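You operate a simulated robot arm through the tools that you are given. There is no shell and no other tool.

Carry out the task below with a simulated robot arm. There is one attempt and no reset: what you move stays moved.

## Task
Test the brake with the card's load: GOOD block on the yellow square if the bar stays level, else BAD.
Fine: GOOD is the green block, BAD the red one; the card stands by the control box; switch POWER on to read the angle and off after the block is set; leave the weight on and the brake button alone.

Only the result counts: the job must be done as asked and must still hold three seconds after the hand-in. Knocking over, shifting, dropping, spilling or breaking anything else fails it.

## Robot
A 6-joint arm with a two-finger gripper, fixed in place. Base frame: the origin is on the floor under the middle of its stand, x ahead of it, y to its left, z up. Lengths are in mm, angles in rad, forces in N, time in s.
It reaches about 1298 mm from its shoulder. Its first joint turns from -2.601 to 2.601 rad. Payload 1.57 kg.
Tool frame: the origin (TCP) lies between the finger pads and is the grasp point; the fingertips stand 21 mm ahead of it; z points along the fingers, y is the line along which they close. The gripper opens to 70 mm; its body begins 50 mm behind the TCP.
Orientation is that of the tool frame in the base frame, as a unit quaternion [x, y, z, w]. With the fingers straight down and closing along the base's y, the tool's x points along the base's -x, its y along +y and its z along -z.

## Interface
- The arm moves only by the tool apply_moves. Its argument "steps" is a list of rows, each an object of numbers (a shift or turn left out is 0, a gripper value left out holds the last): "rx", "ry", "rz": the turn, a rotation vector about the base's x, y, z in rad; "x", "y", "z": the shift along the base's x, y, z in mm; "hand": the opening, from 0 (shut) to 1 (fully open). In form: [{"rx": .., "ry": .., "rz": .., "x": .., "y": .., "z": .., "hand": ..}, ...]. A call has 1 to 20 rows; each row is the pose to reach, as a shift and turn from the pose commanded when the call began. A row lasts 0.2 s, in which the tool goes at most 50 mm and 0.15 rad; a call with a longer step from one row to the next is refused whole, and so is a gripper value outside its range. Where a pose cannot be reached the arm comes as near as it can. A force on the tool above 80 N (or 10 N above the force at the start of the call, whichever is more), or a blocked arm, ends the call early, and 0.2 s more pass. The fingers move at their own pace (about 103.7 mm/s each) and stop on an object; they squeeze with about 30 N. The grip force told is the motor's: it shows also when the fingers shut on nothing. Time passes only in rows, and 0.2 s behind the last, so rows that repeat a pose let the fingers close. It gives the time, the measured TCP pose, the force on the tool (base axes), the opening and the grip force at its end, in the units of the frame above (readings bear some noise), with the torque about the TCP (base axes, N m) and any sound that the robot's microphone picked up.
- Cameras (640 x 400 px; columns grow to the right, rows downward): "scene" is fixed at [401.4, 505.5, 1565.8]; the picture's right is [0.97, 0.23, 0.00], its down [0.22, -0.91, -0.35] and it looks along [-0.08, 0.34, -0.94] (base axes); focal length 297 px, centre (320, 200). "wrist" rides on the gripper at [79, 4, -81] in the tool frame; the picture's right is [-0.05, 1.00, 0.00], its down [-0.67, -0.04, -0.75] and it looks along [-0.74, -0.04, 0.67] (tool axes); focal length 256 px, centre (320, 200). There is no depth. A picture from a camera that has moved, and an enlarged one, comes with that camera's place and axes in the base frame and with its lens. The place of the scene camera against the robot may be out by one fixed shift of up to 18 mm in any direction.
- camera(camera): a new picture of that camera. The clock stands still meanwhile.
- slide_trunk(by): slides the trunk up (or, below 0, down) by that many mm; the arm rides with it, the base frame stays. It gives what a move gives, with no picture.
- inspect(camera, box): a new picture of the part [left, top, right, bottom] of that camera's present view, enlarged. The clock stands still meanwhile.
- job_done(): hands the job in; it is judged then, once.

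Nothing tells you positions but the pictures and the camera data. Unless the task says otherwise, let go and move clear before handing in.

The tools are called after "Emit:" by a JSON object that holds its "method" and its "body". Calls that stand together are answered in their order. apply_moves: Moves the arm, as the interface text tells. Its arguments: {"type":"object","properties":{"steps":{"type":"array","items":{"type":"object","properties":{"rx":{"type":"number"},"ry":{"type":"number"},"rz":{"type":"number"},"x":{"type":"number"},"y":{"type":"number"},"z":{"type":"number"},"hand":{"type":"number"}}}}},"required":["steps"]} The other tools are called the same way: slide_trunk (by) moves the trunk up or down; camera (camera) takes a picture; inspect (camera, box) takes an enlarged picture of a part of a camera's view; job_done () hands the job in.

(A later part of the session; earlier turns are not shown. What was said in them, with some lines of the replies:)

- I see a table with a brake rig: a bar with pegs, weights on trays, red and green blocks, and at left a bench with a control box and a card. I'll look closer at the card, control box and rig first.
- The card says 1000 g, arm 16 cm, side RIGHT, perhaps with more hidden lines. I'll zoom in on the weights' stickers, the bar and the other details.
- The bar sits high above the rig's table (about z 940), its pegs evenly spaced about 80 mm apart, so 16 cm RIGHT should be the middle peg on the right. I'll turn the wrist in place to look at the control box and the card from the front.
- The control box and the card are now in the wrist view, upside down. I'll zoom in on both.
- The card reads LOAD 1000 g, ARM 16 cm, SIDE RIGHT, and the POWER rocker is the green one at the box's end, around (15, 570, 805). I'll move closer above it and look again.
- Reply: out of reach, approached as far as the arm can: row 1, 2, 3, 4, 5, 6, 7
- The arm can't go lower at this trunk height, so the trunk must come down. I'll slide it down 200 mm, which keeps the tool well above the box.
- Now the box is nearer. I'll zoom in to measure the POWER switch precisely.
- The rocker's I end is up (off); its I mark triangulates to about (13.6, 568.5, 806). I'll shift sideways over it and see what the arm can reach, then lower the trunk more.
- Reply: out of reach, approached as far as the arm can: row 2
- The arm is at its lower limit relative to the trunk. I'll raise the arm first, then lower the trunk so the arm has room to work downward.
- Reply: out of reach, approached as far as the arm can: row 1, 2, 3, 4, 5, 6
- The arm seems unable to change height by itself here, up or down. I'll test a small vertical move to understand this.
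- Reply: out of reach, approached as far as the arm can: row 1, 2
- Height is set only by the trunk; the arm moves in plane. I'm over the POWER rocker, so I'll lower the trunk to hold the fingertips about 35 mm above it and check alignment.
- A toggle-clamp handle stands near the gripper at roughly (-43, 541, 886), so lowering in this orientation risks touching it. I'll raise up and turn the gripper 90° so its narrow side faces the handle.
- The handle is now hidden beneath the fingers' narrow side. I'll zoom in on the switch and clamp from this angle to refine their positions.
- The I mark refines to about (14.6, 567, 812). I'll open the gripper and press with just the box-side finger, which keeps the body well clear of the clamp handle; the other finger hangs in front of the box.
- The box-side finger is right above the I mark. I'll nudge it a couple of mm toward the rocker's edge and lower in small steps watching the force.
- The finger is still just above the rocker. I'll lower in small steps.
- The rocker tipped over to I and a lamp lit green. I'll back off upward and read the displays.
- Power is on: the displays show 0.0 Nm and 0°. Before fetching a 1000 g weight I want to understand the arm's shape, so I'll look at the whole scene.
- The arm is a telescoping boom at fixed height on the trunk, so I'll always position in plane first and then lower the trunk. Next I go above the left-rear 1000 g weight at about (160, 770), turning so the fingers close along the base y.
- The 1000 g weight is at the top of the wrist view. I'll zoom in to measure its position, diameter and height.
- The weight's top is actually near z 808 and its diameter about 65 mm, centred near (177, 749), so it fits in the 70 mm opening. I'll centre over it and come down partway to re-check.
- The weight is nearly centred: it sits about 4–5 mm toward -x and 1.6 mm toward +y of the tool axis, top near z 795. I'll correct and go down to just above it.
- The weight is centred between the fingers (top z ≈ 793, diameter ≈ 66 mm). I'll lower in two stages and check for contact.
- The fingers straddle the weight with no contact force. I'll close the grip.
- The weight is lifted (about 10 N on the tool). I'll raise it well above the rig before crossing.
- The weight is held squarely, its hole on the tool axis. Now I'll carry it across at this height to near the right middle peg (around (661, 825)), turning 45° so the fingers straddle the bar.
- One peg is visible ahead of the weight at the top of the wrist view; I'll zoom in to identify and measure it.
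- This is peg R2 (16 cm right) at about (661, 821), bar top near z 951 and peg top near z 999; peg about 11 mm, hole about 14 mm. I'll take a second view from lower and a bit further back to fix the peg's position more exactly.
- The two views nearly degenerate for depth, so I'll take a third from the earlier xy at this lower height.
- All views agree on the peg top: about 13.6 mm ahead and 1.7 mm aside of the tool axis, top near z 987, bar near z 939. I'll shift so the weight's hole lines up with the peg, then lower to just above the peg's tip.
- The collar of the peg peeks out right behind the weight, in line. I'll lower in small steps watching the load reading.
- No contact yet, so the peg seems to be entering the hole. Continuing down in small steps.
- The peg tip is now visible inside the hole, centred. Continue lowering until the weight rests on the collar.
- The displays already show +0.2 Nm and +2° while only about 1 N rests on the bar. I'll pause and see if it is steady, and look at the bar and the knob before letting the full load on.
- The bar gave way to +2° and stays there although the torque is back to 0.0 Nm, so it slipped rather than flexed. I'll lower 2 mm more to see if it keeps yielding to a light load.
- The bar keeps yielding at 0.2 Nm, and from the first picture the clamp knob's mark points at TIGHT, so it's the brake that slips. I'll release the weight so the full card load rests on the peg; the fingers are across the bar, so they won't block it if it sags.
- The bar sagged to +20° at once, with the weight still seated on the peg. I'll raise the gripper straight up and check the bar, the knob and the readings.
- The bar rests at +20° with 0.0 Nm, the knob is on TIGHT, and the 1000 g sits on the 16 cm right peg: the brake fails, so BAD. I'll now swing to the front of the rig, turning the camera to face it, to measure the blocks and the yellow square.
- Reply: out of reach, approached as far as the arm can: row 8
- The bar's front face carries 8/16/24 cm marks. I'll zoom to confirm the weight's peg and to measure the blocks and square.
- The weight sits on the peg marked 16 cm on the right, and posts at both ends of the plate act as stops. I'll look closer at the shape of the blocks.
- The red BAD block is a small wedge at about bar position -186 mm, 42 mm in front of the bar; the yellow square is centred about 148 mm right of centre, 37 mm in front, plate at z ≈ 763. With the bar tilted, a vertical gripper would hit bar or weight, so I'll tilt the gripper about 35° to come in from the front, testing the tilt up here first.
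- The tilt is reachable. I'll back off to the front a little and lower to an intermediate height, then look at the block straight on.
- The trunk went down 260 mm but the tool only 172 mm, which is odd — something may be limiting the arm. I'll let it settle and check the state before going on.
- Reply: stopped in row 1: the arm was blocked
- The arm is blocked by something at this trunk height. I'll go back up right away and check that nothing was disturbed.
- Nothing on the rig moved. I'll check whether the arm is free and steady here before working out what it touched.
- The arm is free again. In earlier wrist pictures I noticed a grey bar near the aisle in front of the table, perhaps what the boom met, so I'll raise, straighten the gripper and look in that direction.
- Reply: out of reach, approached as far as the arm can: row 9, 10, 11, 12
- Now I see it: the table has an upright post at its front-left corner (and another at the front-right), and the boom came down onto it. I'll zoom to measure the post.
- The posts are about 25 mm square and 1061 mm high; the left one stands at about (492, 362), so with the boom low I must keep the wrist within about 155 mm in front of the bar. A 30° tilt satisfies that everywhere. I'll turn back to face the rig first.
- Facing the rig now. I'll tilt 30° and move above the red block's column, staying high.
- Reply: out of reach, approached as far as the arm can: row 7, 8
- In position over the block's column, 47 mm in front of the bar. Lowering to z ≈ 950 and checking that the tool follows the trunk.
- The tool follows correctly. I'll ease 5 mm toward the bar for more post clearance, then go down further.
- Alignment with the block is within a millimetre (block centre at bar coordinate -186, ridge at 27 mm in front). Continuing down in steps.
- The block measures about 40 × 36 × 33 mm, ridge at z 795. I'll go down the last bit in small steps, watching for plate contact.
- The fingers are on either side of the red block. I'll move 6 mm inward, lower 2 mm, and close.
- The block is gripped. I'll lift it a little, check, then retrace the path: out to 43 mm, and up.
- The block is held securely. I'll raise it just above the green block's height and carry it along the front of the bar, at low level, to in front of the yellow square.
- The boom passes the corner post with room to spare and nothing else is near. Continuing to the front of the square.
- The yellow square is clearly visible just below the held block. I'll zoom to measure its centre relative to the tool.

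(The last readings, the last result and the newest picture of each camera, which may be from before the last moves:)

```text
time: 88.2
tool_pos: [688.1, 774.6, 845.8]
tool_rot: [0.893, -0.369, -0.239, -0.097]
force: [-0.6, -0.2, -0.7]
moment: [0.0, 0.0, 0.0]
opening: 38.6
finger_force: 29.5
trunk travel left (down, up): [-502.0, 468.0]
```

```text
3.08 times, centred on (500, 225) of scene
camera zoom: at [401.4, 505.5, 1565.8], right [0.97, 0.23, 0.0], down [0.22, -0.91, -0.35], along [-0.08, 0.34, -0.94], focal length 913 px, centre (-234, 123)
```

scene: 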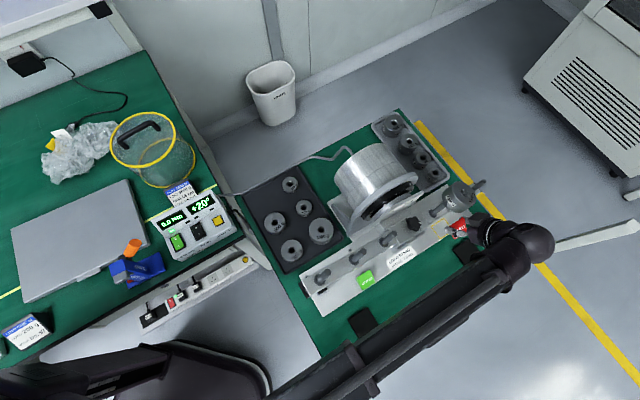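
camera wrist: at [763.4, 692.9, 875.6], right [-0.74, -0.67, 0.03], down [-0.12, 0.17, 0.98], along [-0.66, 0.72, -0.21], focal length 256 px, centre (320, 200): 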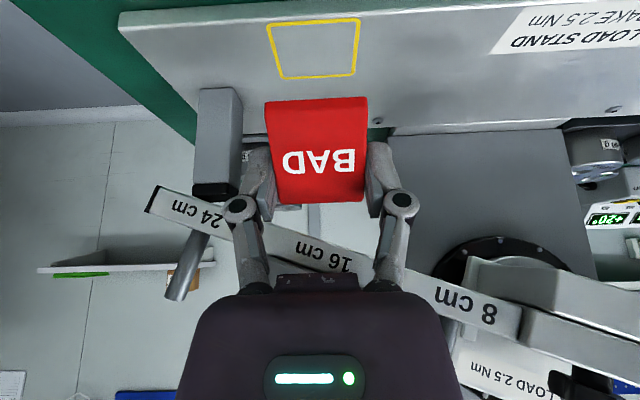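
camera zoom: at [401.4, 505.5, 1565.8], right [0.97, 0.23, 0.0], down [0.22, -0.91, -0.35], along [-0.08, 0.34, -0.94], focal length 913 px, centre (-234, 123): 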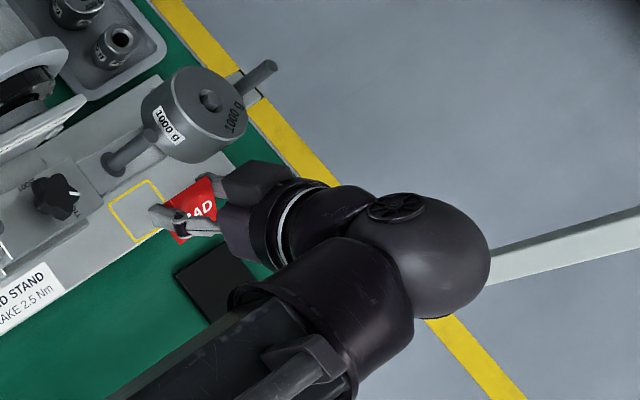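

The square's centre is 1.4 mm further right and 21.7 mm further in than the tool needs; I'll lower to about 3 mm above the plate here in front, clear of the weight, then slide in underneath.

Emit:
{"method": "slide_trunk", "body": {"by": -40}}

Emit:
{"method": "slide_trunk", "body": {"by": -11}}

Emit:
{"method": "camera", "body": {"camera": "wrist"}}

Emit:
{"method": "inspect", "body": {"camera": "scene", "box": [420, 160, 580, 290]}}

```text
time: 89.0
tool_pos: [688.5, 773.9, 805.1]
tool_rot: [0.893, -0.369, -0.239, -0.098]
force: [-0.4, 0.2, -0.3]
moment: [-0.01, 0.0, 0.03]
opening: 38.8
finger_force: 30.3
trunk travel left (down, up): [-462.0, 508.0]
```

```text
time: 89.6
tool_pos: [688.4, 773.3, 794.5]
tool_rot: [0.893, -0.368, -0.239, -0.097]
force: [0.0, 0.3, 0.1]
moment: [-0.04, 0.01, 0.03]
opening: 39.0
finger_force: 30.7
trunk travel left (down, up): [-451.0, 519.0]
```

```text
taken
camera wrist: at [763.1, 692.9, 824.7], right [-0.74, -0.67, 0.03], down [-0.12, 0.17, 0.98], along [-0.66, 0.72, -0.21], focal length 256 px, centre (320, 200)
```

wrist: 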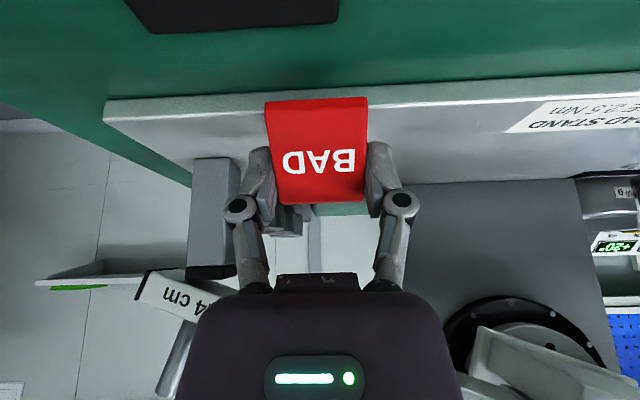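

```text
3.08 times, centred on (500, 225) of scene
camera zoom: at [401.4, 505.5, 1565.8], right [0.97, 0.23, 0.0], down [0.22, -0.91, -0.35], along [-0.08, 0.34, -0.94], focal length 913 px, centre (-234, 123)
```

zoom: 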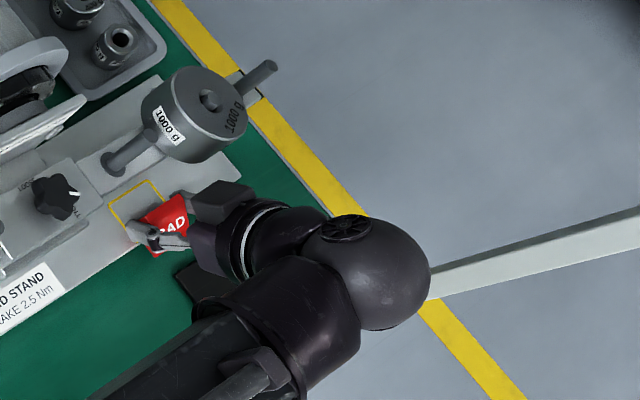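

Emit:
{"method": "inspect", "body": {"camera": "scene", "box": [450, 190, 510, 245]}}

```text
7.27 times, centred on (480, 218) of scene
camera zoom: at [401.4, 505.5, 1565.8], right [0.97, 0.23, 0.0], down [0.22, -0.91, -0.35], along [-0.08, 0.34, -0.94], focal length 2158 px, centre (-844, 73)
```

zoom: 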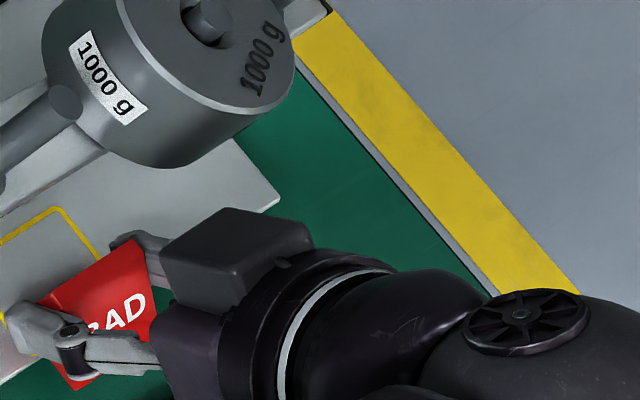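

A housing on the gripper's upper side will pass under the weight with roughly 6 mm to spare. I'll lower 2 mm more first, then move in by small increments while checking force.

Emit:
{"method": "slide_trunk", "body": {"by": -2}}

Emit:
{"method": "apply_moves", "body": {"steps": [{"x": -2.3, "y": 2.7}, {"x": -4.6, "y": 5.3}, {"x": -4.6, "y": 5.3}]}}

Emit:
{"method": "inspect", "body": {"camera": "scene", "box": [450, 190, 510, 245]}}

Emit:
{"method": "camera", "body": {"camera": "wrist"}}

```text
time: 90.2
tool_pos: [688.3, 773.4, 791.5]
tool_rot: [0.893, -0.369, -0.24, -0.097]
force: [0.0, -0.7, -0.3]
moment: [-0.04, 0.02, -0.02]
opening: 38.8
finger_force: 30.6
trunk travel left (down, up): [-449.0, 521.0]
```

```text
time: 91.0
tool_pos: [685.0, 778.3, 792.2]
tool_rot: [0.893, -0.368, -0.24, -0.098]
force: [0.0, 0.8, 0.2]
moment: [0.01, 0.0, 0.04]
opening: 38.9
finger_force: 30.3
trunk travel left (down, up): [-449.0, 521.0]
```

```text
7.27 times, centred on (480, 218) of scene
camera zoom: at [401.4, 505.5, 1565.8], right [0.97, 0.23, 0.0], down [0.22, -0.91, -0.35], along [-0.08, 0.34, -0.94], focal length 2158 px, centre (-844, 73)
```

zoom: 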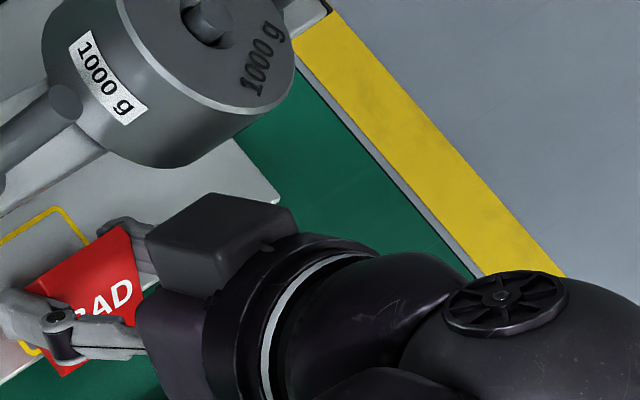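

```text
taken
camera wrist: at [758.9, 697.8, 822.6], right [-0.74, -0.67, 0.03], down [-0.12, 0.17, 0.98], along [-0.66, 0.72, -0.21], focal length 256 px, centre (320, 200)
```

wrist: 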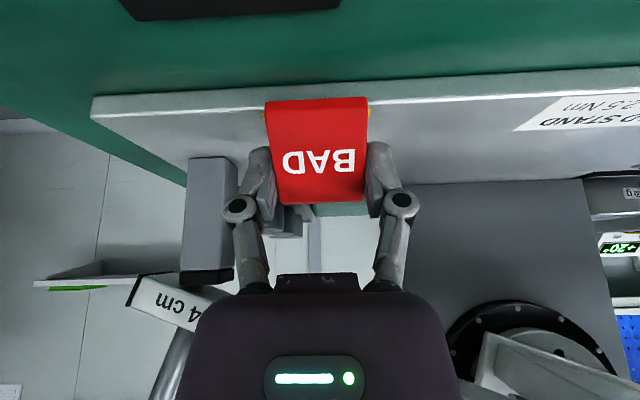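

Emit:
{"method": "apply_moves", "body": {"steps": [{"x": -2.3, "y": 2.6}, {"x": -4.6, "y": 5.2}, {"x": -4.6, "y": 5.2}]}}

Emit:
{"method": "inspect", "body": {"camera": "scene", "box": [450, 190, 510, 245]}}

Emit:
{"method": "inspect", "body": {"camera": "wrist", "box": [220, 60, 420, 220]}}

```text
time: 91.8
tool_pos: [679.2, 783.8, 792.0]
tool_rot: [0.893, -0.369, -0.24, -0.097]
force: [0.1, 0.5, 0.2]
moment: [0.0, 0.0, -0.03]
opening: 38.6
finger_force: 29.9
trunk travel left (down, up): [-449.0, 521.0]
```

```text
7.27 times, centred on (480, 218) of scene
camera zoom: at [401.4, 505.5, 1565.8], right [0.97, 0.23, 0.0], down [0.22, -0.91, -0.35], along [-0.08, 0.34, -0.94], focal length 2158 px, centre (-844, 73)
```

zoom: 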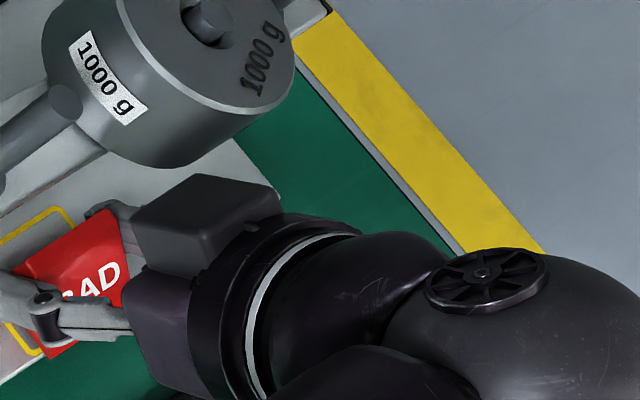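

```text
2.50 times, centred on (320, 140) of wrist
camera zoom: at [753.9, 703.4, 822.6], right [-0.74, -0.67, 0.03], down [-0.12, 0.17, 0.98], along [-0.66, 0.72, -0.21], focal length 640 px, centre (320, 350)
```

zoom: 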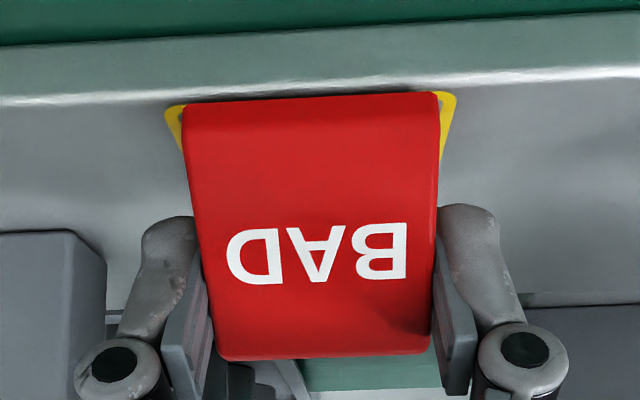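

The block is centred left-right between the yellow corners; it needs about 6 mm more inward. Two small steps with force checks.

Emit:
{"method": "apply_moves", "body": {"steps": [{"x": -1.1, "y": 1.3}, {"x": -2.3, "y": 2.5}, {"x": -2.3, "y": 2.5}]}}

Emit:
{"method": "inspect", "body": {"camera": "scene", "box": [450, 190, 510, 245]}}

Emit:
{"method": "inspect", "body": {"camera": "wrist", "box": [220, 60, 420, 220]}}

```text
time: 92.5
tool_pos: [676.5, 787.7, 791.6]
tool_rot: [0.893, -0.369, -0.239, -0.097]
force: [0.7, 0.3, 0.1]
moment: [-0.03, 0.01, -0.02]
opening: 38.7
finger_force: 29.9
trunk travel left (down, up): [-449.0, 521.0]
```

```text
7.27 times, centred on (480, 218) of scene
camera zoom: at [401.4, 505.5, 1565.8], right [0.97, 0.23, 0.0], down [0.22, -0.91, -0.35], along [-0.08, 0.34, -0.94], focal length 2158 px, centre (-844, 73)
```

zoom: 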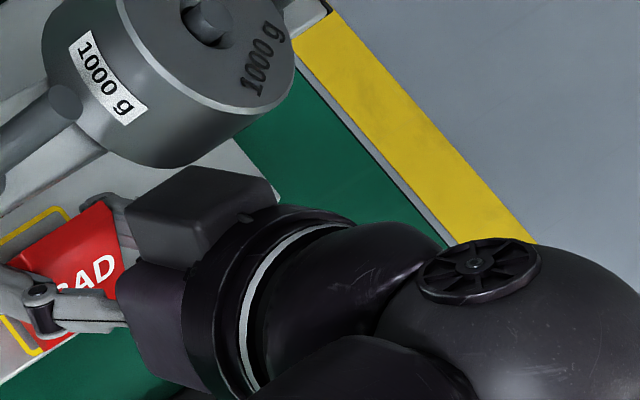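

```text
2.50 times, centred on (320, 140) of wrist
camera zoom: at [751.7, 705.8, 822.6], right [-0.74, -0.67, 0.03], down [-0.12, 0.17, 0.98], along [-0.66, 0.72, -0.21], focal length 640 px, centre (320, 350)
```

zoom: 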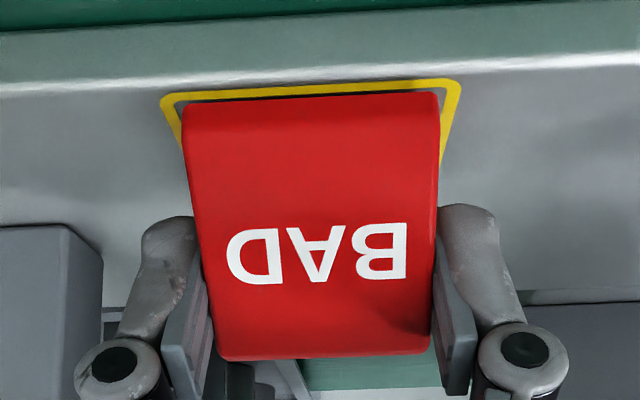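

The front yellow line now shows. I'll lower about 2 mm to just above the plate, which also adds clearance to the weight, then move in the last 3–4 mm.

Emit:
{"method": "slide_trunk", "body": {"by": -1.5}}

Emit:
{"method": "apply_moves", "body": {"steps": [{"x": -1.2, "y": 1.3}, {"x": -2.3, "y": 2.5}, {"x": -2.3, "y": 2.5}]}}

Emit:
{"method": "inspect", "body": {"camera": "scene", "box": [450, 190, 510, 245]}}

Emit:
{"method": "inspect", "body": {"camera": "wrist", "box": [220, 60, 420, 220]}}

```text
time: 93.1
tool_pos: [676.7, 786.8, 791.3]
tool_rot: [0.893, -0.369, -0.239, -0.097]
force: [-0.2, 1.1, -0.3]
moment: [-0.02, 0.0, 0.03]
opening: 38.8
finger_force: 30.6
trunk travel left (down, up): [-447.0, 523.0]
```

```text
time: 93.9
tool_pos: [673.6, 789.6, 790.8]
tool_rot: [0.893, -0.369, -0.239, -0.097]
force: [0.6, 0.5, 0.7]
moment: [-0.02, -0.03, 0.0]
opening: 38.7
finger_force: 30.0
trunk travel left (down, up): [-447.0, 523.0]
```

```text
7.27 times, centred on (480, 218) of scene
camera zoom: at [401.4, 505.5, 1565.8], right [0.97, 0.23, 0.0], down [0.22, -0.91, -0.35], along [-0.08, 0.34, -0.94], focal length 2158 px, centre (-844, 73)
```

zoom: 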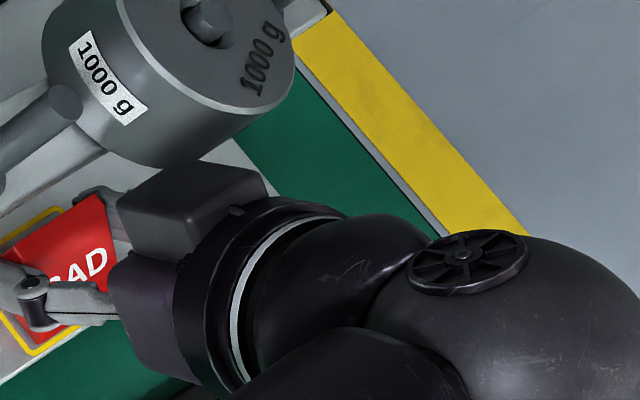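

```text
2.50 times, centred on (320, 140) of wrist
camera zoom: at [749.5, 708.4, 821.1], right [-0.74, -0.67, 0.03], down [-0.12, 0.17, 0.98], along [-0.66, 0.72, -0.21], focal length 640 px, centre (320, 350)
```

zoom: 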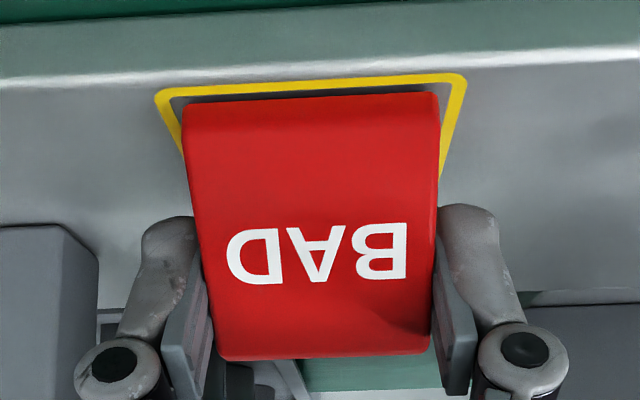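

The block is now centred in the yellow frame (equal margins left and right, front line visible). I'll set it down, lowering by millimetres until contact.

Emit:
{"method": "slide_trunk", "body": {"by": -1}}

Emit:
{"method": "slide_trunk", "body": {"by": -1}}

Emit:
{"method": "inspect", "body": {"camera": "wrist", "box": [220, 60, 420, 220]}}

```text
time: 94.4
tool_pos: [675.4, 789.5, 789.3]
tool_rot: [0.893, -0.369, -0.239, -0.096]
force: [0.2, 0.0, -0.6]
moment: [-0.01, 0.01, 0.0]
opening: 38.8
finger_force: 29.8
trunk travel left (down, up): [-446.0, 524.0]
```

```text
time: 94.9
tool_pos: [674.7, 788.8, 789.4]
tool_rot: [0.893, -0.369, -0.24, -0.097]
force: [1.6, 1.3, 6.4]
moment: [0.08, -0.05, -0.01]
opening: 39.0
finger_force: 29.7
trunk travel left (down, up): [-445.0, 525.0]
```

```text
2.50 times, centred on (320, 140) of wrist
camera zoom: at [749.3, 708.3, 819.7], right [-0.74, -0.67, 0.03], down [-0.12, 0.17, 0.98], along [-0.66, 0.72, -0.21], focal length 640 px, centre (320, 350)
```

zoom: 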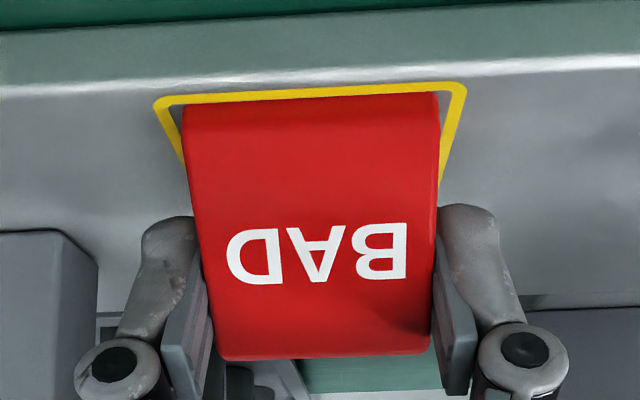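

Contact with the plate; the block stands just inside the yellow frame. I'll open and back straight out to the front.

Emit:
{"method": "apply_moves", "body": {"steps": [{"hand": 0.65}, {"hand": 0.75}, {"hand": 0.75}]}}

Emit:
{"method": "apply_moves", "body": {"steps": [{"x": 3.5, "y": -3.5}, {"x": 8, "y": -8}, {"x": 14, "y": -14}, {"x": 14, "y": -14}]}}

Emit:
{"method": "camera", "body": {"camera": "wrist"}}

Emit:
{"method": "inspect", "body": {"camera": "scene", "box": [420, 170, 530, 260]}}

```text
time: 95.7
tool_pos: [675.2, 789.3, 789.0]
tool_rot: [0.892, -0.369, -0.24, -0.098]
force: [-0.2, -0.3, 0.2]
moment: [0.0, -0.01, 0.01]
opening: 52.4
finger_force: 0.0
trunk travel left (down, up): [-445.0, 525.0]
```

```text
time: 96.7
tool_pos: [689.4, 776.0, 788.8]
tool_rot: [0.893, -0.369, -0.239, -0.097]
force: [0.0, -1.0, 1.3]
moment: [0.01, 0.0, -0.06]
opening: 52.7
finger_force: 0.1
trunk travel left (down, up): [-445.0, 525.0]
```

```text
taken
camera wrist: at [764.1, 694.6, 819.2], right [-0.74, -0.67, 0.03], down [-0.12, 0.17, 0.98], along [-0.66, 0.72, -0.21], focal length 256 px, centre (320, 200)
```

wrist: 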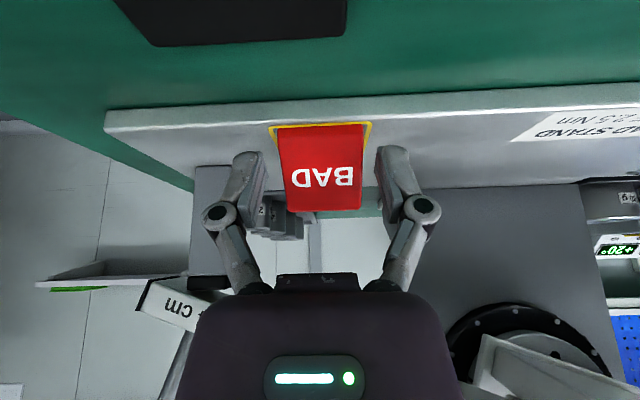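

```text
4.44 times, centred on (475, 215) of scene
camera zoom: at [401.4, 505.5, 1565.8], right [0.97, 0.23, 0.0], down [0.22, -0.91, -0.35], along [-0.08, 0.34, -0.94], focal length 1319 px, centre (-369, 133)
```

zoom: 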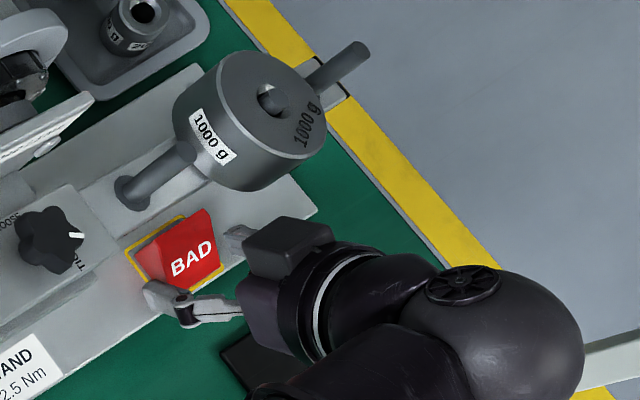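

The BAD block stands in the yellow frame. I'll back out 4 mm more, then rise straight up until the boom is above the posts.

Emit:
{"method": "apply_moves", "body": {"steps": [{"x": 2.9, "y": -2.9}, {"x": 2.9, "y": -2.9}]}}

Emit:
{"method": "slide_trunk", "body": {"by": 60}}

Emit:
{"method": "slide_trunk", "body": {"by": 300}}

Emit:
{"method": "camera", "body": {"camera": "scene"}}

Emit:
{"method": "inspect", "body": {"camera": "scene", "box": [400, 170, 510, 260]}}

```text
time: 97.3
tool_pos: [693.1, 772.9, 788.2]
tool_rot: [0.892, -0.37, -0.239, -0.098]
force: [-0.1, -1.2, 0.8]
moment: [0.01, -0.01, 0.0]
opening: 52.8
finger_force: 0.1
trunk travel left (down, up): [-445.0, 525.0]
```

```text
time: 98.3
tool_pos: [692.4, 773.1, 848.6]
tool_rot: [0.893, -0.369, -0.239, -0.097]
force: [0.4, -0.8, -0.7]
moment: [0.01, -0.03, 0.0]
opening: 52.7
finger_force: 0.0
trunk travel left (down, up): [-505.0, 465.0]
```

```text
time: 101.3
tool_pos: [691.6, 773.6, 1147.7]
tool_rot: [0.893, -0.369, -0.239, -0.096]
force: [0.0, -0.5, 0.5]
moment: [0.02, 0.02, 0.01]
opening: 52.4
finger_force: 0.0
trunk travel left (down, up): [-805.0, 165.0]
```

```text
taken
```

scene: 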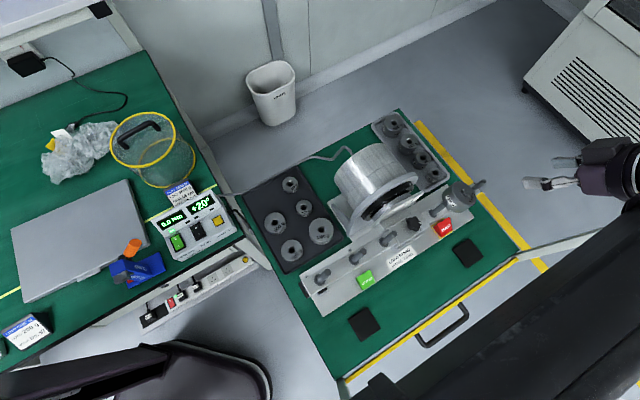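

```text
4.44 times, centred on (455, 215) of scene
camera zoom: at [401.4, 505.5, 1565.8], right [0.97, 0.23, 0.0], down [0.22, -0.91, -0.35], along [-0.08, 0.34, -0.94], focal length 1319 px, centre (-280, 133)
```

zoom: 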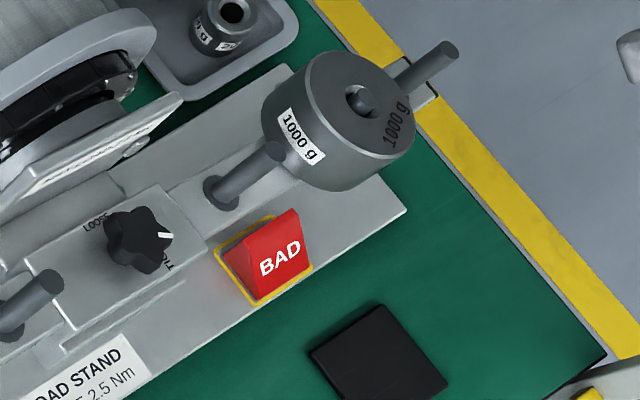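

BAD stands on the yellow square, the weight is on the 16 cm right peg. Now I'll straighten the gripper up high and travel back to the control box to switch POWER off.

Emit:
{"method": "slide_trunk", "body": {"by": 80}}

Emit:
{"method": "apply_moves", "body": {"steps": [{"rx": -0.0926, "ry": -0.0926, "z": -11.4, "hand": 1}, {"rx": -0.1851, "ry": -0.1851, "z": -19.7}, {"rx": -0.2777, "ry": -0.2777, "z": -24.7}, {"rx": -0.3702, "ry": -0.3702, "z": -26.4}, {"rx": -0.3702, "ry": -0.3702, "z": -26.4}]}}

```text
time: 102.5
tool_pos: [692.7, 773.1, 1228.8]
tool_rot: [0.893, -0.369, -0.239, -0.097]
force: [-0.9, 0.0, 0.0]
moment: [0.02, 0.01, 0.0]
opening: 52.5
finger_force: 0.0
trunk travel left (down, up): [-885.0, 85.0]
```

```text
time: 103.7
tool_pos: [693.6, 773.3, 1204.7]
tool_rot: [0.924, -0.382, 0.002, 0.002]
force: [0.1, -0.1, -0.4]
moment: [-0.01, -0.02, -0.01]
opening: 70.2
finger_force: 0.0
trunk travel left (down, up): [-885.0, 85.0]
```

Emit:
{"method": "apply_moves", "body": {"steps": [{"x": -41.6, "y": -13.6, "rz": 0.098}, {"x": -83.2, "y": -27.2, "rz": 0.196}, {"x": -124.7, "y": -40.7, "rz": 0.295}, {"x": -166.3, "y": -54.3, "rz": 0.393}, {"x": -207.9, "y": -67.9, "rz": 0.491}, {"x": -249.5, "y": -81.5, "rz": 0.589}, {"x": -291.1, "y": -95.0, "rz": 0.687}, {"x": -332.7, "y": -108.6, "rz": 0.785}, {"x": -374.2, "y": -122.2, "rz": 0.884}, {"x": -415.8, "y": -135.8, "rz": 0.982}, {"x": -457.4, "y": -149.3, "rz": 1.08}, {"x": -499.0, "y": -162.9, "rz": 1.178}, {"x": -540.6, "y": -176.5, "rz": 1.276}, {"x": -582.1, "y": -190.1, "rz": 1.374}, {"x": -623.7, "y": -203.6, "rz": 1.473}, {"x": -655.0, "y": -215.0, "rz": 1.571}, {"x": -664.5, "y": -217.2, "rz": 1.571}, {"x": -664.5, "y": -217.2, "rz": 1.571}]}}

Emit:
{"method": "camera", "body": {"camera": "scene"}}

Emit:
{"method": "camera", "body": {"camera": "wrist"}}

```text
time: 107.5
tool_pos: [27.2, 553.8, 1203.3]
tool_rot: [0.924, 0.383, 0.002, 0.001]
force: [0.5, 0.2, 0.5]
moment: [-0.02, 0.01, 0.02]
opening: 70.0
finger_force: 0.1
out of reach, approached as far as the arm can: row 11, 13, 14, 15, 17
trunk travel left (down, up): [-885.0, 85.0]
```

```text
taken
```

scene: 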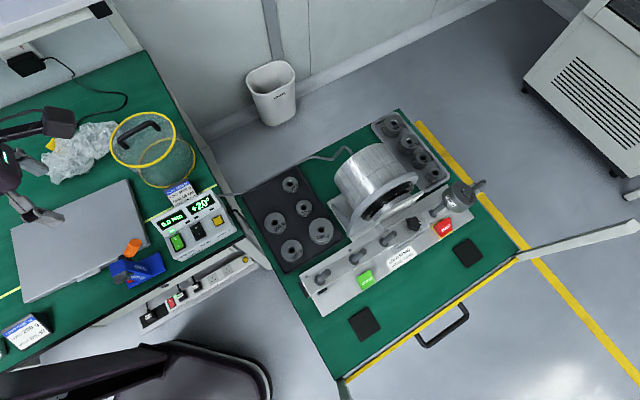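

```text
taken
camera wrist: at [85.3, 607.9, 1284.9], right [0.67, -0.74, 0.0], down [-0.5, -0.44, 0.74], along [-0.55, -0.5, -0.67], focal length 256 px, centre (320, 200)
```

wrist: 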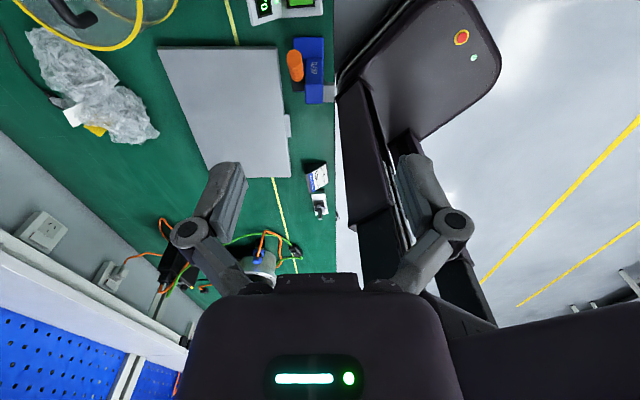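

I'm over the control box again with the finger line along its depth. Lowering to just above the box to align with the raised O end of the rocker.

Emit:
{"method": "slide_trunk", "body": {"by": -310}}

Emit:
{"method": "camera", "body": {"camera": "wrist"}}

Emit:
{"method": "inspect", "body": {"camera": "wrist", "box": [170, 60, 300, 200]}}

Emit:
{"method": "inspect", "body": {"camera": "scene", "box": [90, 180, 240, 300]}}

```text
time: 110.5
tool_pos: [27.1, 555.2, 893.7]
tool_rot: [0.924, 0.383, 0.001, 0.001]
force: [0.1, 0.0, 0.6]
moment: [-0.03, -0.03, 0.0]
opening: 70.0
finger_force: 0.1
trunk travel left (down, up): [-575.0, 395.0]
```

```text
taken
camera wrist: at [85.7, 607.9, 974.9], right [0.67, -0.74, 0.0], down [-0.5, -0.44, 0.74], along [-0.55, -0.5, -0.67], focal length 256 px, centre (320, 200)
```

wrist: 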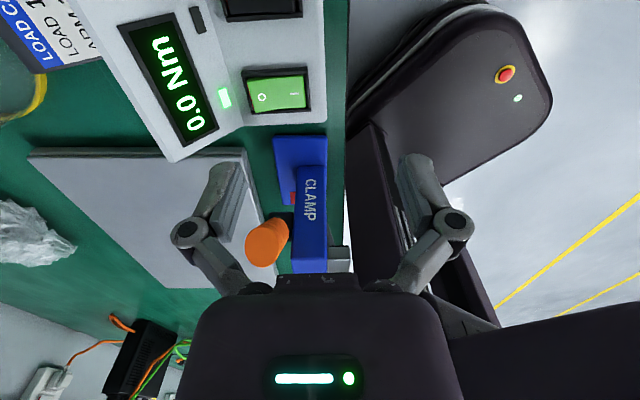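

```text
2.86 times, centred on (235, 130) of wrist
camera zoom: at [85.7, 607.9, 974.9], right [0.67, -0.74, 0.0], down [-0.5, -0.44, 0.74], along [-0.55, -0.5, -0.67], focal length 731 px, centre (563, 400)
```

zoom: 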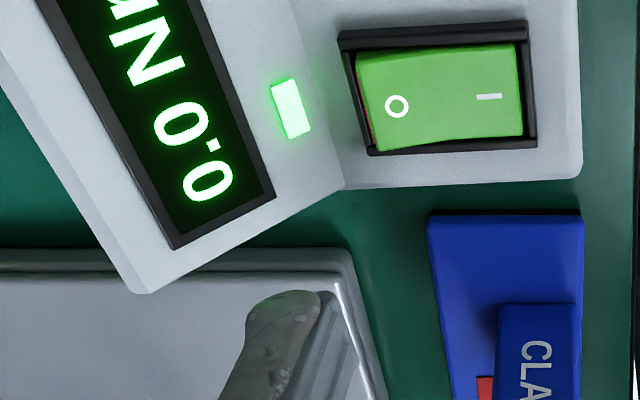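

```text
3.33 times, centred on (165, 240) of scene
camera zoom: at [401.4, 505.5, 1565.8], right [0.97, 0.23, 0.0], down [0.22, -0.91, -0.35], along [-0.08, 0.34, -0.94], focal length 989 px, centre (837, 67)
```

zoom: 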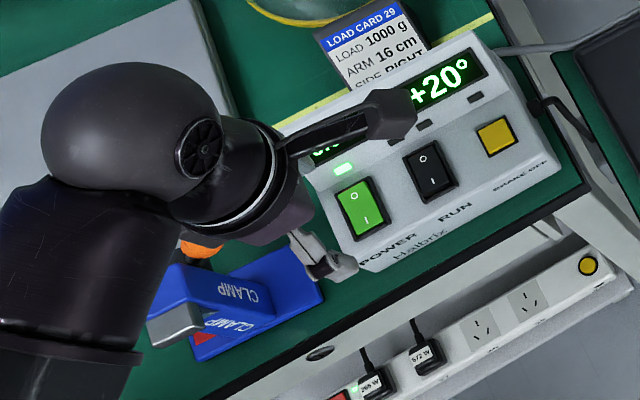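

The rocker's O end is raised and almost exactly under the box-side finger. I'll nudge slightly, then lower step by step.

Emit:
{"method": "apply_moves", "body": {"steps": [{"x": 1.8, "y": 0.4}, {"x": 1.8, "y": 0.4}]}}

Emit:
{"method": "slide_trunk", "body": {"by": -45}}

Emit:
{"method": "camera", "body": {"camera": "wrist"}}

Emit:
{"method": "inspect", "body": {"camera": "wrist", "box": [150, 100, 290, 200]}}

```text
time: 111.1
tool_pos: [27.7, 556.5, 892.7]
tool_rot: [0.924, 0.383, 0.002, 0.001]
force: [0.1, -0.3, -0.5]
moment: [0.04, 0.02, 0.0]
opening: 70.0
finger_force: 0.0
trunk travel left (down, up): [-575.0, 395.0]
```

```text
time: 112.0
tool_pos: [28.8, 554.8, 848.5]
tool_rot: [0.924, 0.383, 0.002, 0.001]
force: [0.3, 0.3, -0.1]
moment: [0.0, 0.03, -0.03]
opening: 70.1
finger_force: 0.1
trunk travel left (down, up): [-530.0, 440.0]
```

```text
taken
camera wrist: at [87.5, 608.3, 929.9], right [0.67, -0.74, 0.0], down [-0.5, -0.44, 0.74], along [-0.55, -0.5, -0.67], focal length 256 px, centre (320, 200)
```

wrist: 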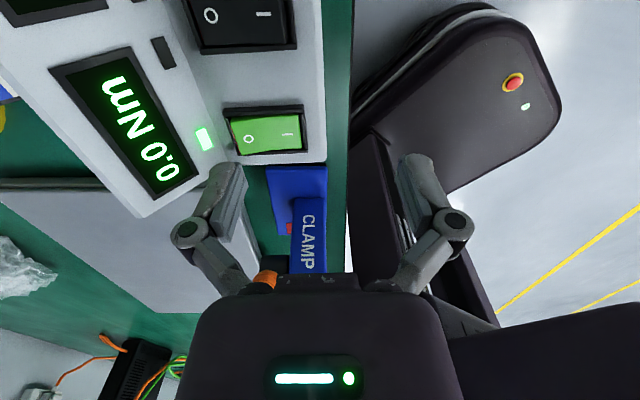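

```text
4.00 times, centred on (220, 150) of wrist
camera zoom: at [87.5, 608.3, 929.9], right [0.67, -0.74, 0.0], down [-0.5, -0.44, 0.74], along [-0.55, -0.5, -0.67], focal length 1024 px, centre (720, 400)
```

zoom: 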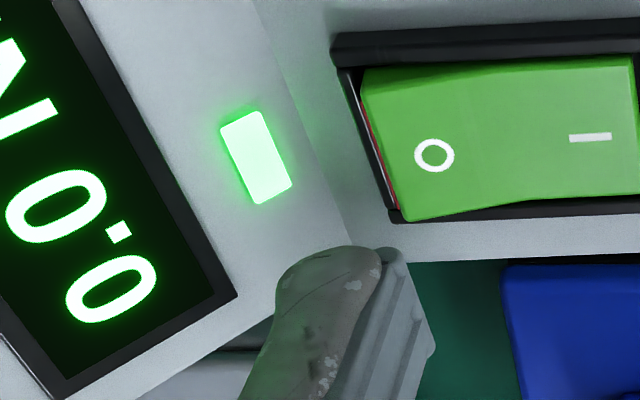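

The O mark measures to z ≈ 810, nearly directly below the fingertip. A small correction, then down.

Emit:
{"method": "apply_moves", "body": {"steps": [{"x": -2.3, "y": -0.2}, {"x": -2.3, "y": -0.2}]}}

Emit:
{"method": "slide_trunk", "body": {"by": -14}}

Emit:
{"method": "inspect", "body": {"camera": "wrist", "box": [150, 100, 290, 200]}}

```text
time: 112.6
tool_pos: [24.8, 556.5, 848.4]
tool_rot: [0.924, 0.383, 0.001, 0.001]
force: [-0.6, -0.2, 0.4]
moment: [0.0, -0.02, -0.01]
opening: 69.9
finger_force: 0.0
trunk travel left (down, up): [-530.0, 440.0]
```

```text
time: 113.2
tool_pos: [26.4, 555.9, 835.7]
tool_rot: [0.924, 0.382, 0.002, 0.001]
force: [0.4, 0.1, 0.7]
moment: [0.01, -0.01, 0.0]
opening: 70.0
finger_force: 0.1
trunk travel left (down, up): [-516.0, 454.0]
```

```text
4.00 times, centred on (220, 150) of wrist
camera zoom: at [85.2, 608.5, 915.8], right [0.67, -0.74, 0.0], down [-0.5, -0.44, 0.74], along [-0.55, -0.5, -0.67], focal length 1024 px, centre (720, 400)
```

zoom: 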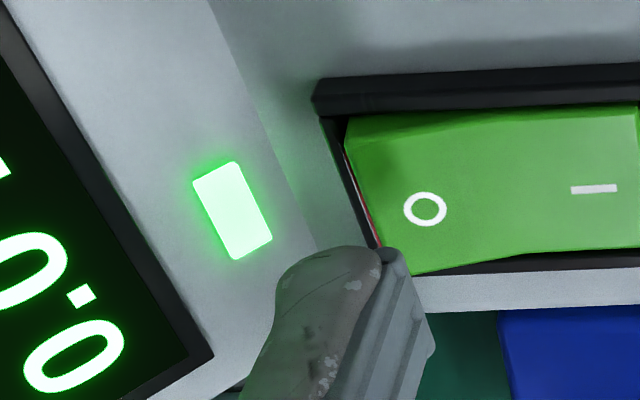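

Emit:
{"method": "slide_trunk", "body": {"by": -4}}

Emit:
{"method": "slide_trunk", "body": {"by": -3}}

Emit:
{"method": "inspect", "body": {"camera": "wrist", "box": [150, 100, 290, 200]}}

```text
time: 113.8
tool_pos: [26.0, 556.8, 831.9]
tool_rot: [0.924, 0.383, 0.002, 0.001]
force: [-0.6, 1.0, 0.3]
moment: [0.02, 0.01, -0.01]
opening: 70.0
finger_force: 0.0
trunk travel left (down, up): [-512.0, 458.0]
```

```text
time: 114.3
tool_pos: [25.8, 556.4, 827.9]
tool_rot: [0.924, 0.384, 0.002, 0.001]
force: [0.5, 0.5, -0.6]
moment: [-0.01, 0.01, 0.0]
opening: 69.9
finger_force: 0.1
trunk travel left (down, up): [-509.0, 461.0]
```

```text
4.00 times, centred on (220, 150) of wrist
camera zoom: at [85.2, 608.5, 908.8], right [0.67, -0.74, 0.0], down [-0.5, -0.44, 0.74], along [-0.55, -0.5, -0.67], focal length 1024 px, centre (720, 400)
```

zoom: 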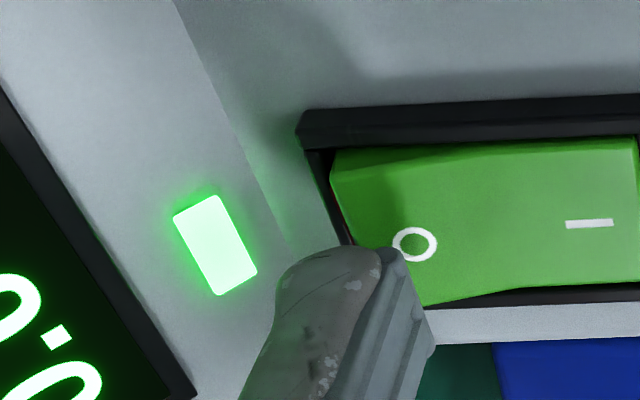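

The finger is a little too far toward the frame end; its centre should be about 5 mm nearer the O mark. I'll raise, shift, and lower again.

Emit:
{"method": "slide_trunk", "body": {"by": 12}}

Emit:
{"method": "apply_moves", "body": {"steps": [{"x": 2, "y": -2}, {"x": 4, "y": -4}, {"x": 4, "y": -4}]}}

Emit:
{"method": "slide_trunk", "body": {"by": -10}}

Emit:
{"method": "inspect", "body": {"camera": "wrist", "box": [150, 100, 290, 200]}}

```text
time: 114.9
tool_pos: [25.8, 556.4, 840.2]
tool_rot: [0.924, 0.383, 0.002, 0.002]
force: [-1.4, -0.1, 0.0]
moment: [0.02, 0.01, 0.02]
opening: 69.6
finger_force: 0.1
trunk travel left (down, up): [-521.0, 449.0]
```

```text
time: 115.7
tool_pos: [31.4, 551.5, 839.9]
tool_rot: [0.924, 0.383, 0.001, 0.001]
force: [-0.2, 0.3, -0.9]
moment: [0.01, 0.0, 0.01]
opening: 70.1
finger_force: 0.0
trunk travel left (down, up): [-521.0, 449.0]
```

```text
time: 116.3
tool_pos: [29.9, 551.8, 830.4]
tool_rot: [0.924, 0.383, 0.002, 0.001]
force: [0.5, 0.1, 0.1]
moment: [-0.03, -0.04, 0.02]
opening: 70.2
finger_force: 0.0
trunk travel left (down, up): [-511.0, 459.0]
```

```text
4.00 times, centred on (220, 150) of wrist
camera zoom: at [89.0, 604.2, 910.8], right [0.67, -0.74, 0.0], down [-0.5, -0.44, 0.74], along [-0.55, -0.5, -0.67], focal length 1024 px, centre (720, 400)
```

zoom: 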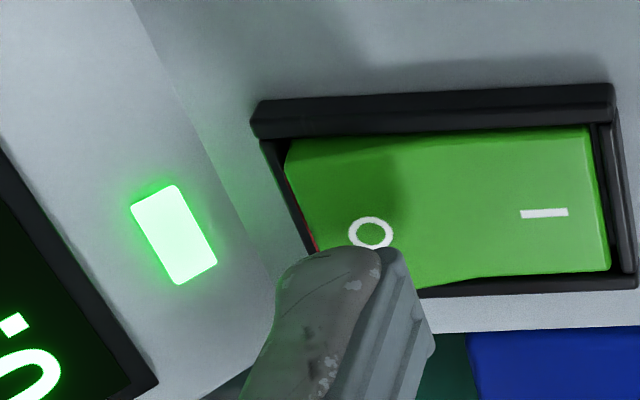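

Now the fingertip is squarely over the O end. Lowering in 3 mm steps.

Emit:
{"method": "slide_trunk", "body": {"by": -3}}

Emit:
{"method": "slide_trunk", "body": {"by": -3}}

Emit:
{"method": "slide_trunk", "body": {"by": -3}}

Emit:
{"method": "inspect", "body": {"camera": "wrist", "box": [150, 100, 290, 200]}}

```text
time: 116.8
tool_pos: [30.8, 551.4, 826.7]
tool_rot: [0.924, 0.382, 0.001, 0.001]
force: [0.2, -0.7, -0.1]
moment: [-0.01, 0.0, -0.01]
opening: 69.9
finger_force: 0.1
trunk travel left (down, up): [-508.0, 462.0]
```

```text
time: 117.3
tool_pos: [29.8, 551.5, 824.2]
tool_rot: [0.924, 0.383, 0.001, 0.002]
force: [-1.2, -0.2, -0.2]
moment: [0.01, 0.0, -0.03]
opening: 70.1
finger_force: 0.1
trunk travel left (down, up): [-505.0, 465.0]
```

```text
time: 117.8
tool_pos: [29.7, 551.1, 820.1]
tool_rot: [0.924, 0.383, 0.001, 0.001]
force: [-0.3, 0.6, -0.5]
moment: [-0.02, -0.04, -0.03]
opening: 70.2
finger_force: 0.1
trunk travel left (down, up): [-502.0, 468.0]
```

```text
4.00 times, centred on (220, 150) of wrist
camera zoom: at [89.0, 604.2, 901.8], right [0.67, -0.74, 0.0], down [-0.5, -0.44, 0.74], along [-0.55, -0.5, -0.67], focal length 1024 px, centre (720, 400)
```

zoom: 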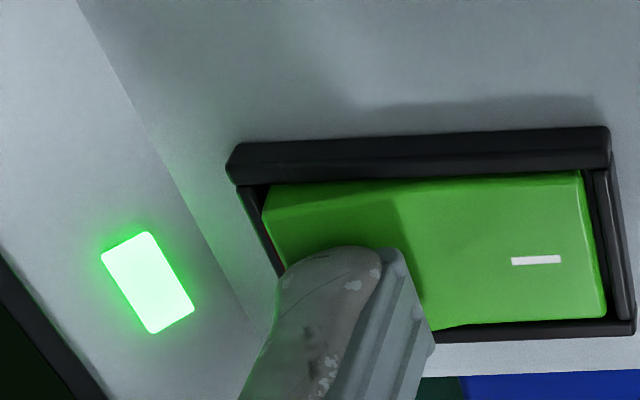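

Emit:
{"method": "slide_trunk", "body": {"by": -3}}

Emit:
{"method": "slide_trunk", "body": {"by": -2}}

Emit:
{"method": "inspect", "body": {"camera": "wrist", "box": [150, 100, 290, 200]}}

```text
time: 118.3
tool_pos: [30.6, 551.8, 818.9]
tool_rot: [0.924, 0.383, 0.002, 0.001]
force: [0.8, 0.5, -0.8]
moment: [0.01, 0.02, -0.01]
opening: 69.8
finger_force: 0.0
trunk travel left (down, up): [-499.0, 471.0]
```

```text
time: 118.9
tool_pos: [28.8, 551.4, 816.0]
tool_rot: [0.924, 0.383, 0.002, 0.0]
force: [-5.7, 11.4, 26.0]
moment: [0.75, 0.72, -0.1]
opening: 70.5
finger_force: 0.6
trunk travel left (down, up): [-497.0, 473.0]
```

```text
4.00 times, centred on (220, 150) of wrist
camera zoom: at [88.2, 604.8, 897.7], right [0.67, -0.74, 0.0], down [-0.5, -0.45, 0.74], along [-0.55, -0.5, -0.67], focal length 1024 px, centre (720, 400)
```

zoom: 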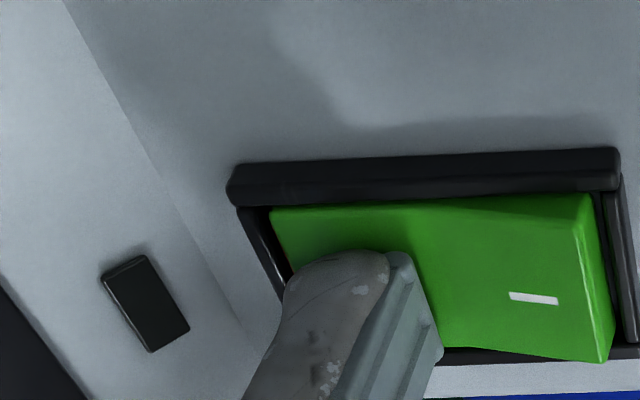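

The rocker tipped and the lamp went out: POWER is off. I'll raise away and verify everything.

Emit:
{"method": "slide_trunk", "body": {"by": 150}}

Emit:
{"method": "camera", "body": {"camera": "scene"}}

Emit:
{"method": "inspect", "body": {"camera": "scene", "box": [130, 180, 250, 280]}}

Emit:
{"method": "camera", "body": {"camera": "wrist"}}

```text
time: 120.6
tool_pos: [29.2, 551.3, 965.7]
tool_rot: [0.924, 0.382, 0.001, 0.001]
force: [-0.1, -0.3, 0.2]
moment: [0.01, -0.03, 0.0]
opening: 69.8
finger_force: 0.0
trunk travel left (down, up): [-647.0, 323.0]
```

```text
taken
```

scene: 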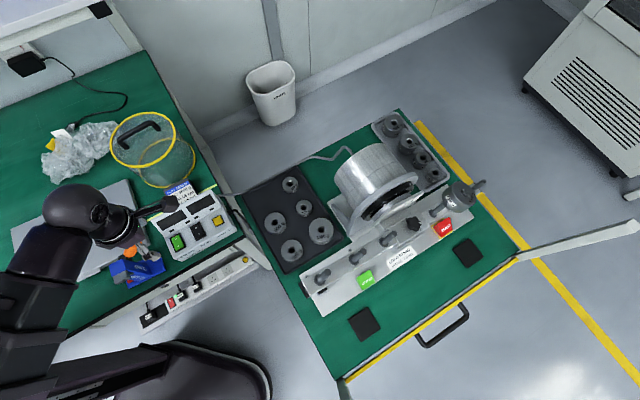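

```text
4.00 times, centred on (190, 230) of scene
camera zoom: at [401.4, 505.5, 1565.8], right [0.97, 0.23, 0.0], down [0.22, -0.91, -0.35], along [-0.08, 0.34, -0.94], focal length 1187 px, centre (840, 80)
```

zoom: 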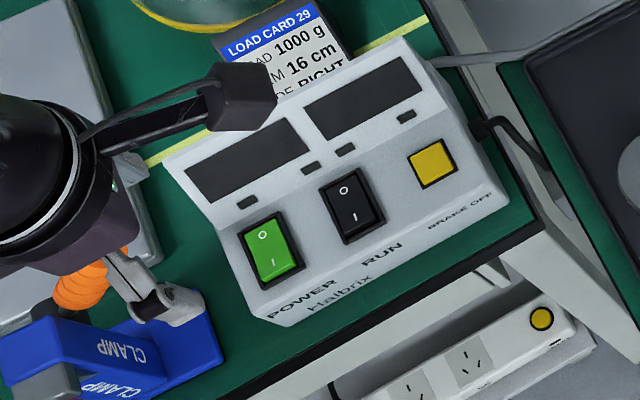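

```text
taken
camera wrist: at [89.0, 604.3, 1046.8], right [0.67, -0.74, 0.0], down [-0.5, -0.44, 0.74], along [-0.55, -0.5, -0.67], focal length 256 px, centre (320, 200)
```

wrist: 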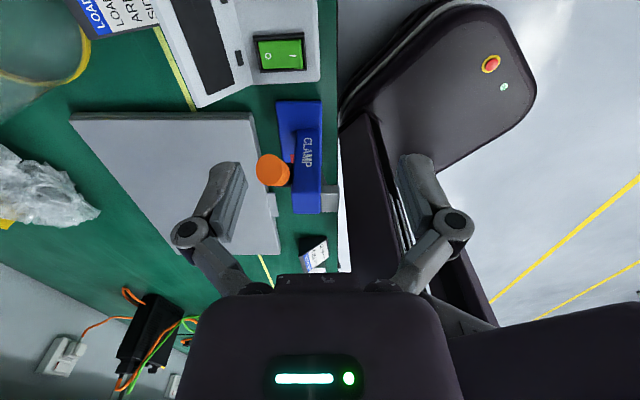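

POWER is off, displays dark, and the box has not shifted. I'll raise clear and do a last check of the rig and bench.

Emit:
{"method": "slide_trunk", "body": {"by": 200}}

Emit:
{"method": "inspect", "body": {"camera": "scene", "box": [280, 120, 540, 330]}}

Emit:
{"method": "inspect", "body": {"camera": "scene", "box": [420, 180, 500, 250]}}

Emit:
{"method": "inspect", "body": {"camera": "scene", "box": [90, 170, 250, 300]}}

```text
time: 122.8
tool_pos: [29.4, 551.6, 1164.8]
tool_rot: [0.924, 0.383, 0.002, 0.001]
force: [0.7, 0.2, 0.3]
moment: [0.0, -0.01, 0.0]
opening: 69.9
finger_force: 0.1
trunk travel left (down, up): [-847.0, 123.0]
```

```text
1.90 times, centred on (410, 225) of scene
camera zoom: at [401.4, 505.5, 1565.8], right [0.97, 0.23, 0.0], down [0.22, -0.91, -0.35], along [-0.08, 0.34, -0.94], focal length 565 px, centre (149, 152)
```

zoom: 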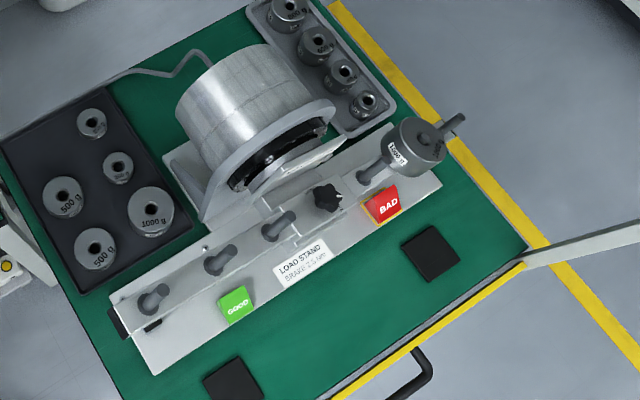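

```text
5.71 times, centred on (460, 215) of scene
camera zoom: at [401.4, 505.5, 1565.8], right [0.97, 0.23, 0.0], down [0.22, -0.91, -0.35], along [-0.08, 0.34, -0.94], focal length 1696 px, centre (-480, 114)
```

zoom: 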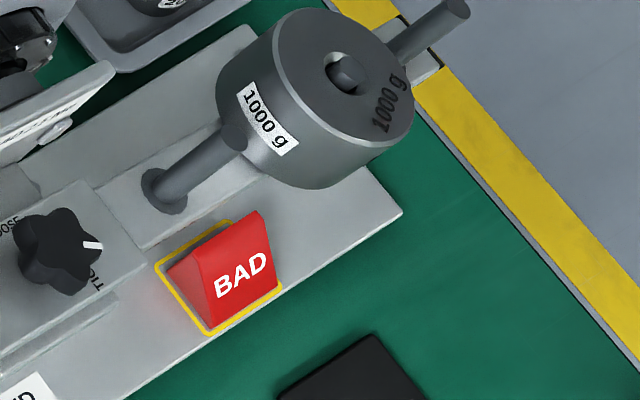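

```text
3.08 times, centred on (170, 235) of scene
camera zoom: at [401.4, 505.5, 1565.8], right [0.97, 0.23, 0.0], down [0.22, -0.91, -0.35], along [-0.08, 0.34, -0.94], focal length 913 px, centre (782, 92)
```

zoom: 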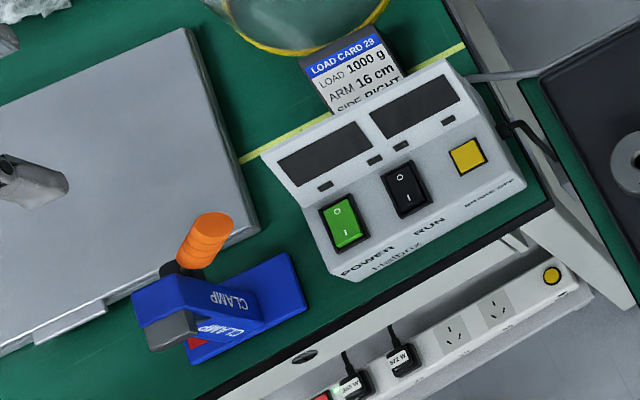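

Everything stands as it should: the 1000 g weight is on the 16 cm right peg with the bar sagged (it read +20°), BAD is inside the yellow square, POWER is off, and the brake button is untouched. The arm is clear and holds nothing, so I'm handing the job in.

Emit:
{"method": "job_done", "body": {}}

```text
The job is handed in.
```

The brake failed its test, so I put the red BAD block on the yellow square and handed the job in.

- **Load:** I put a 1000 g weight on the right-hand peg marked 16 cm, as load card 29 asks.
- **Result:** the bar did not stay level. It began to slip at about 0.2 Nm while I was still lowering the weight, well below the 2.5 Nm marked on the stand. With the full load on, it sagged to +20° and stopped there, apparently on an end stop. The bar's clamp knob was on TIGHT, so the slip was in the brake itself.
- **Final state:** the weight is still on its peg. POWER is off again and the displays are dark. I never touched the brake button. The arm is clear and holds nothing.

At one point the arm came down onto the upright post at the table's front-left corner and stopped. I raised it straight away, and the pictures showed nothing had moved.
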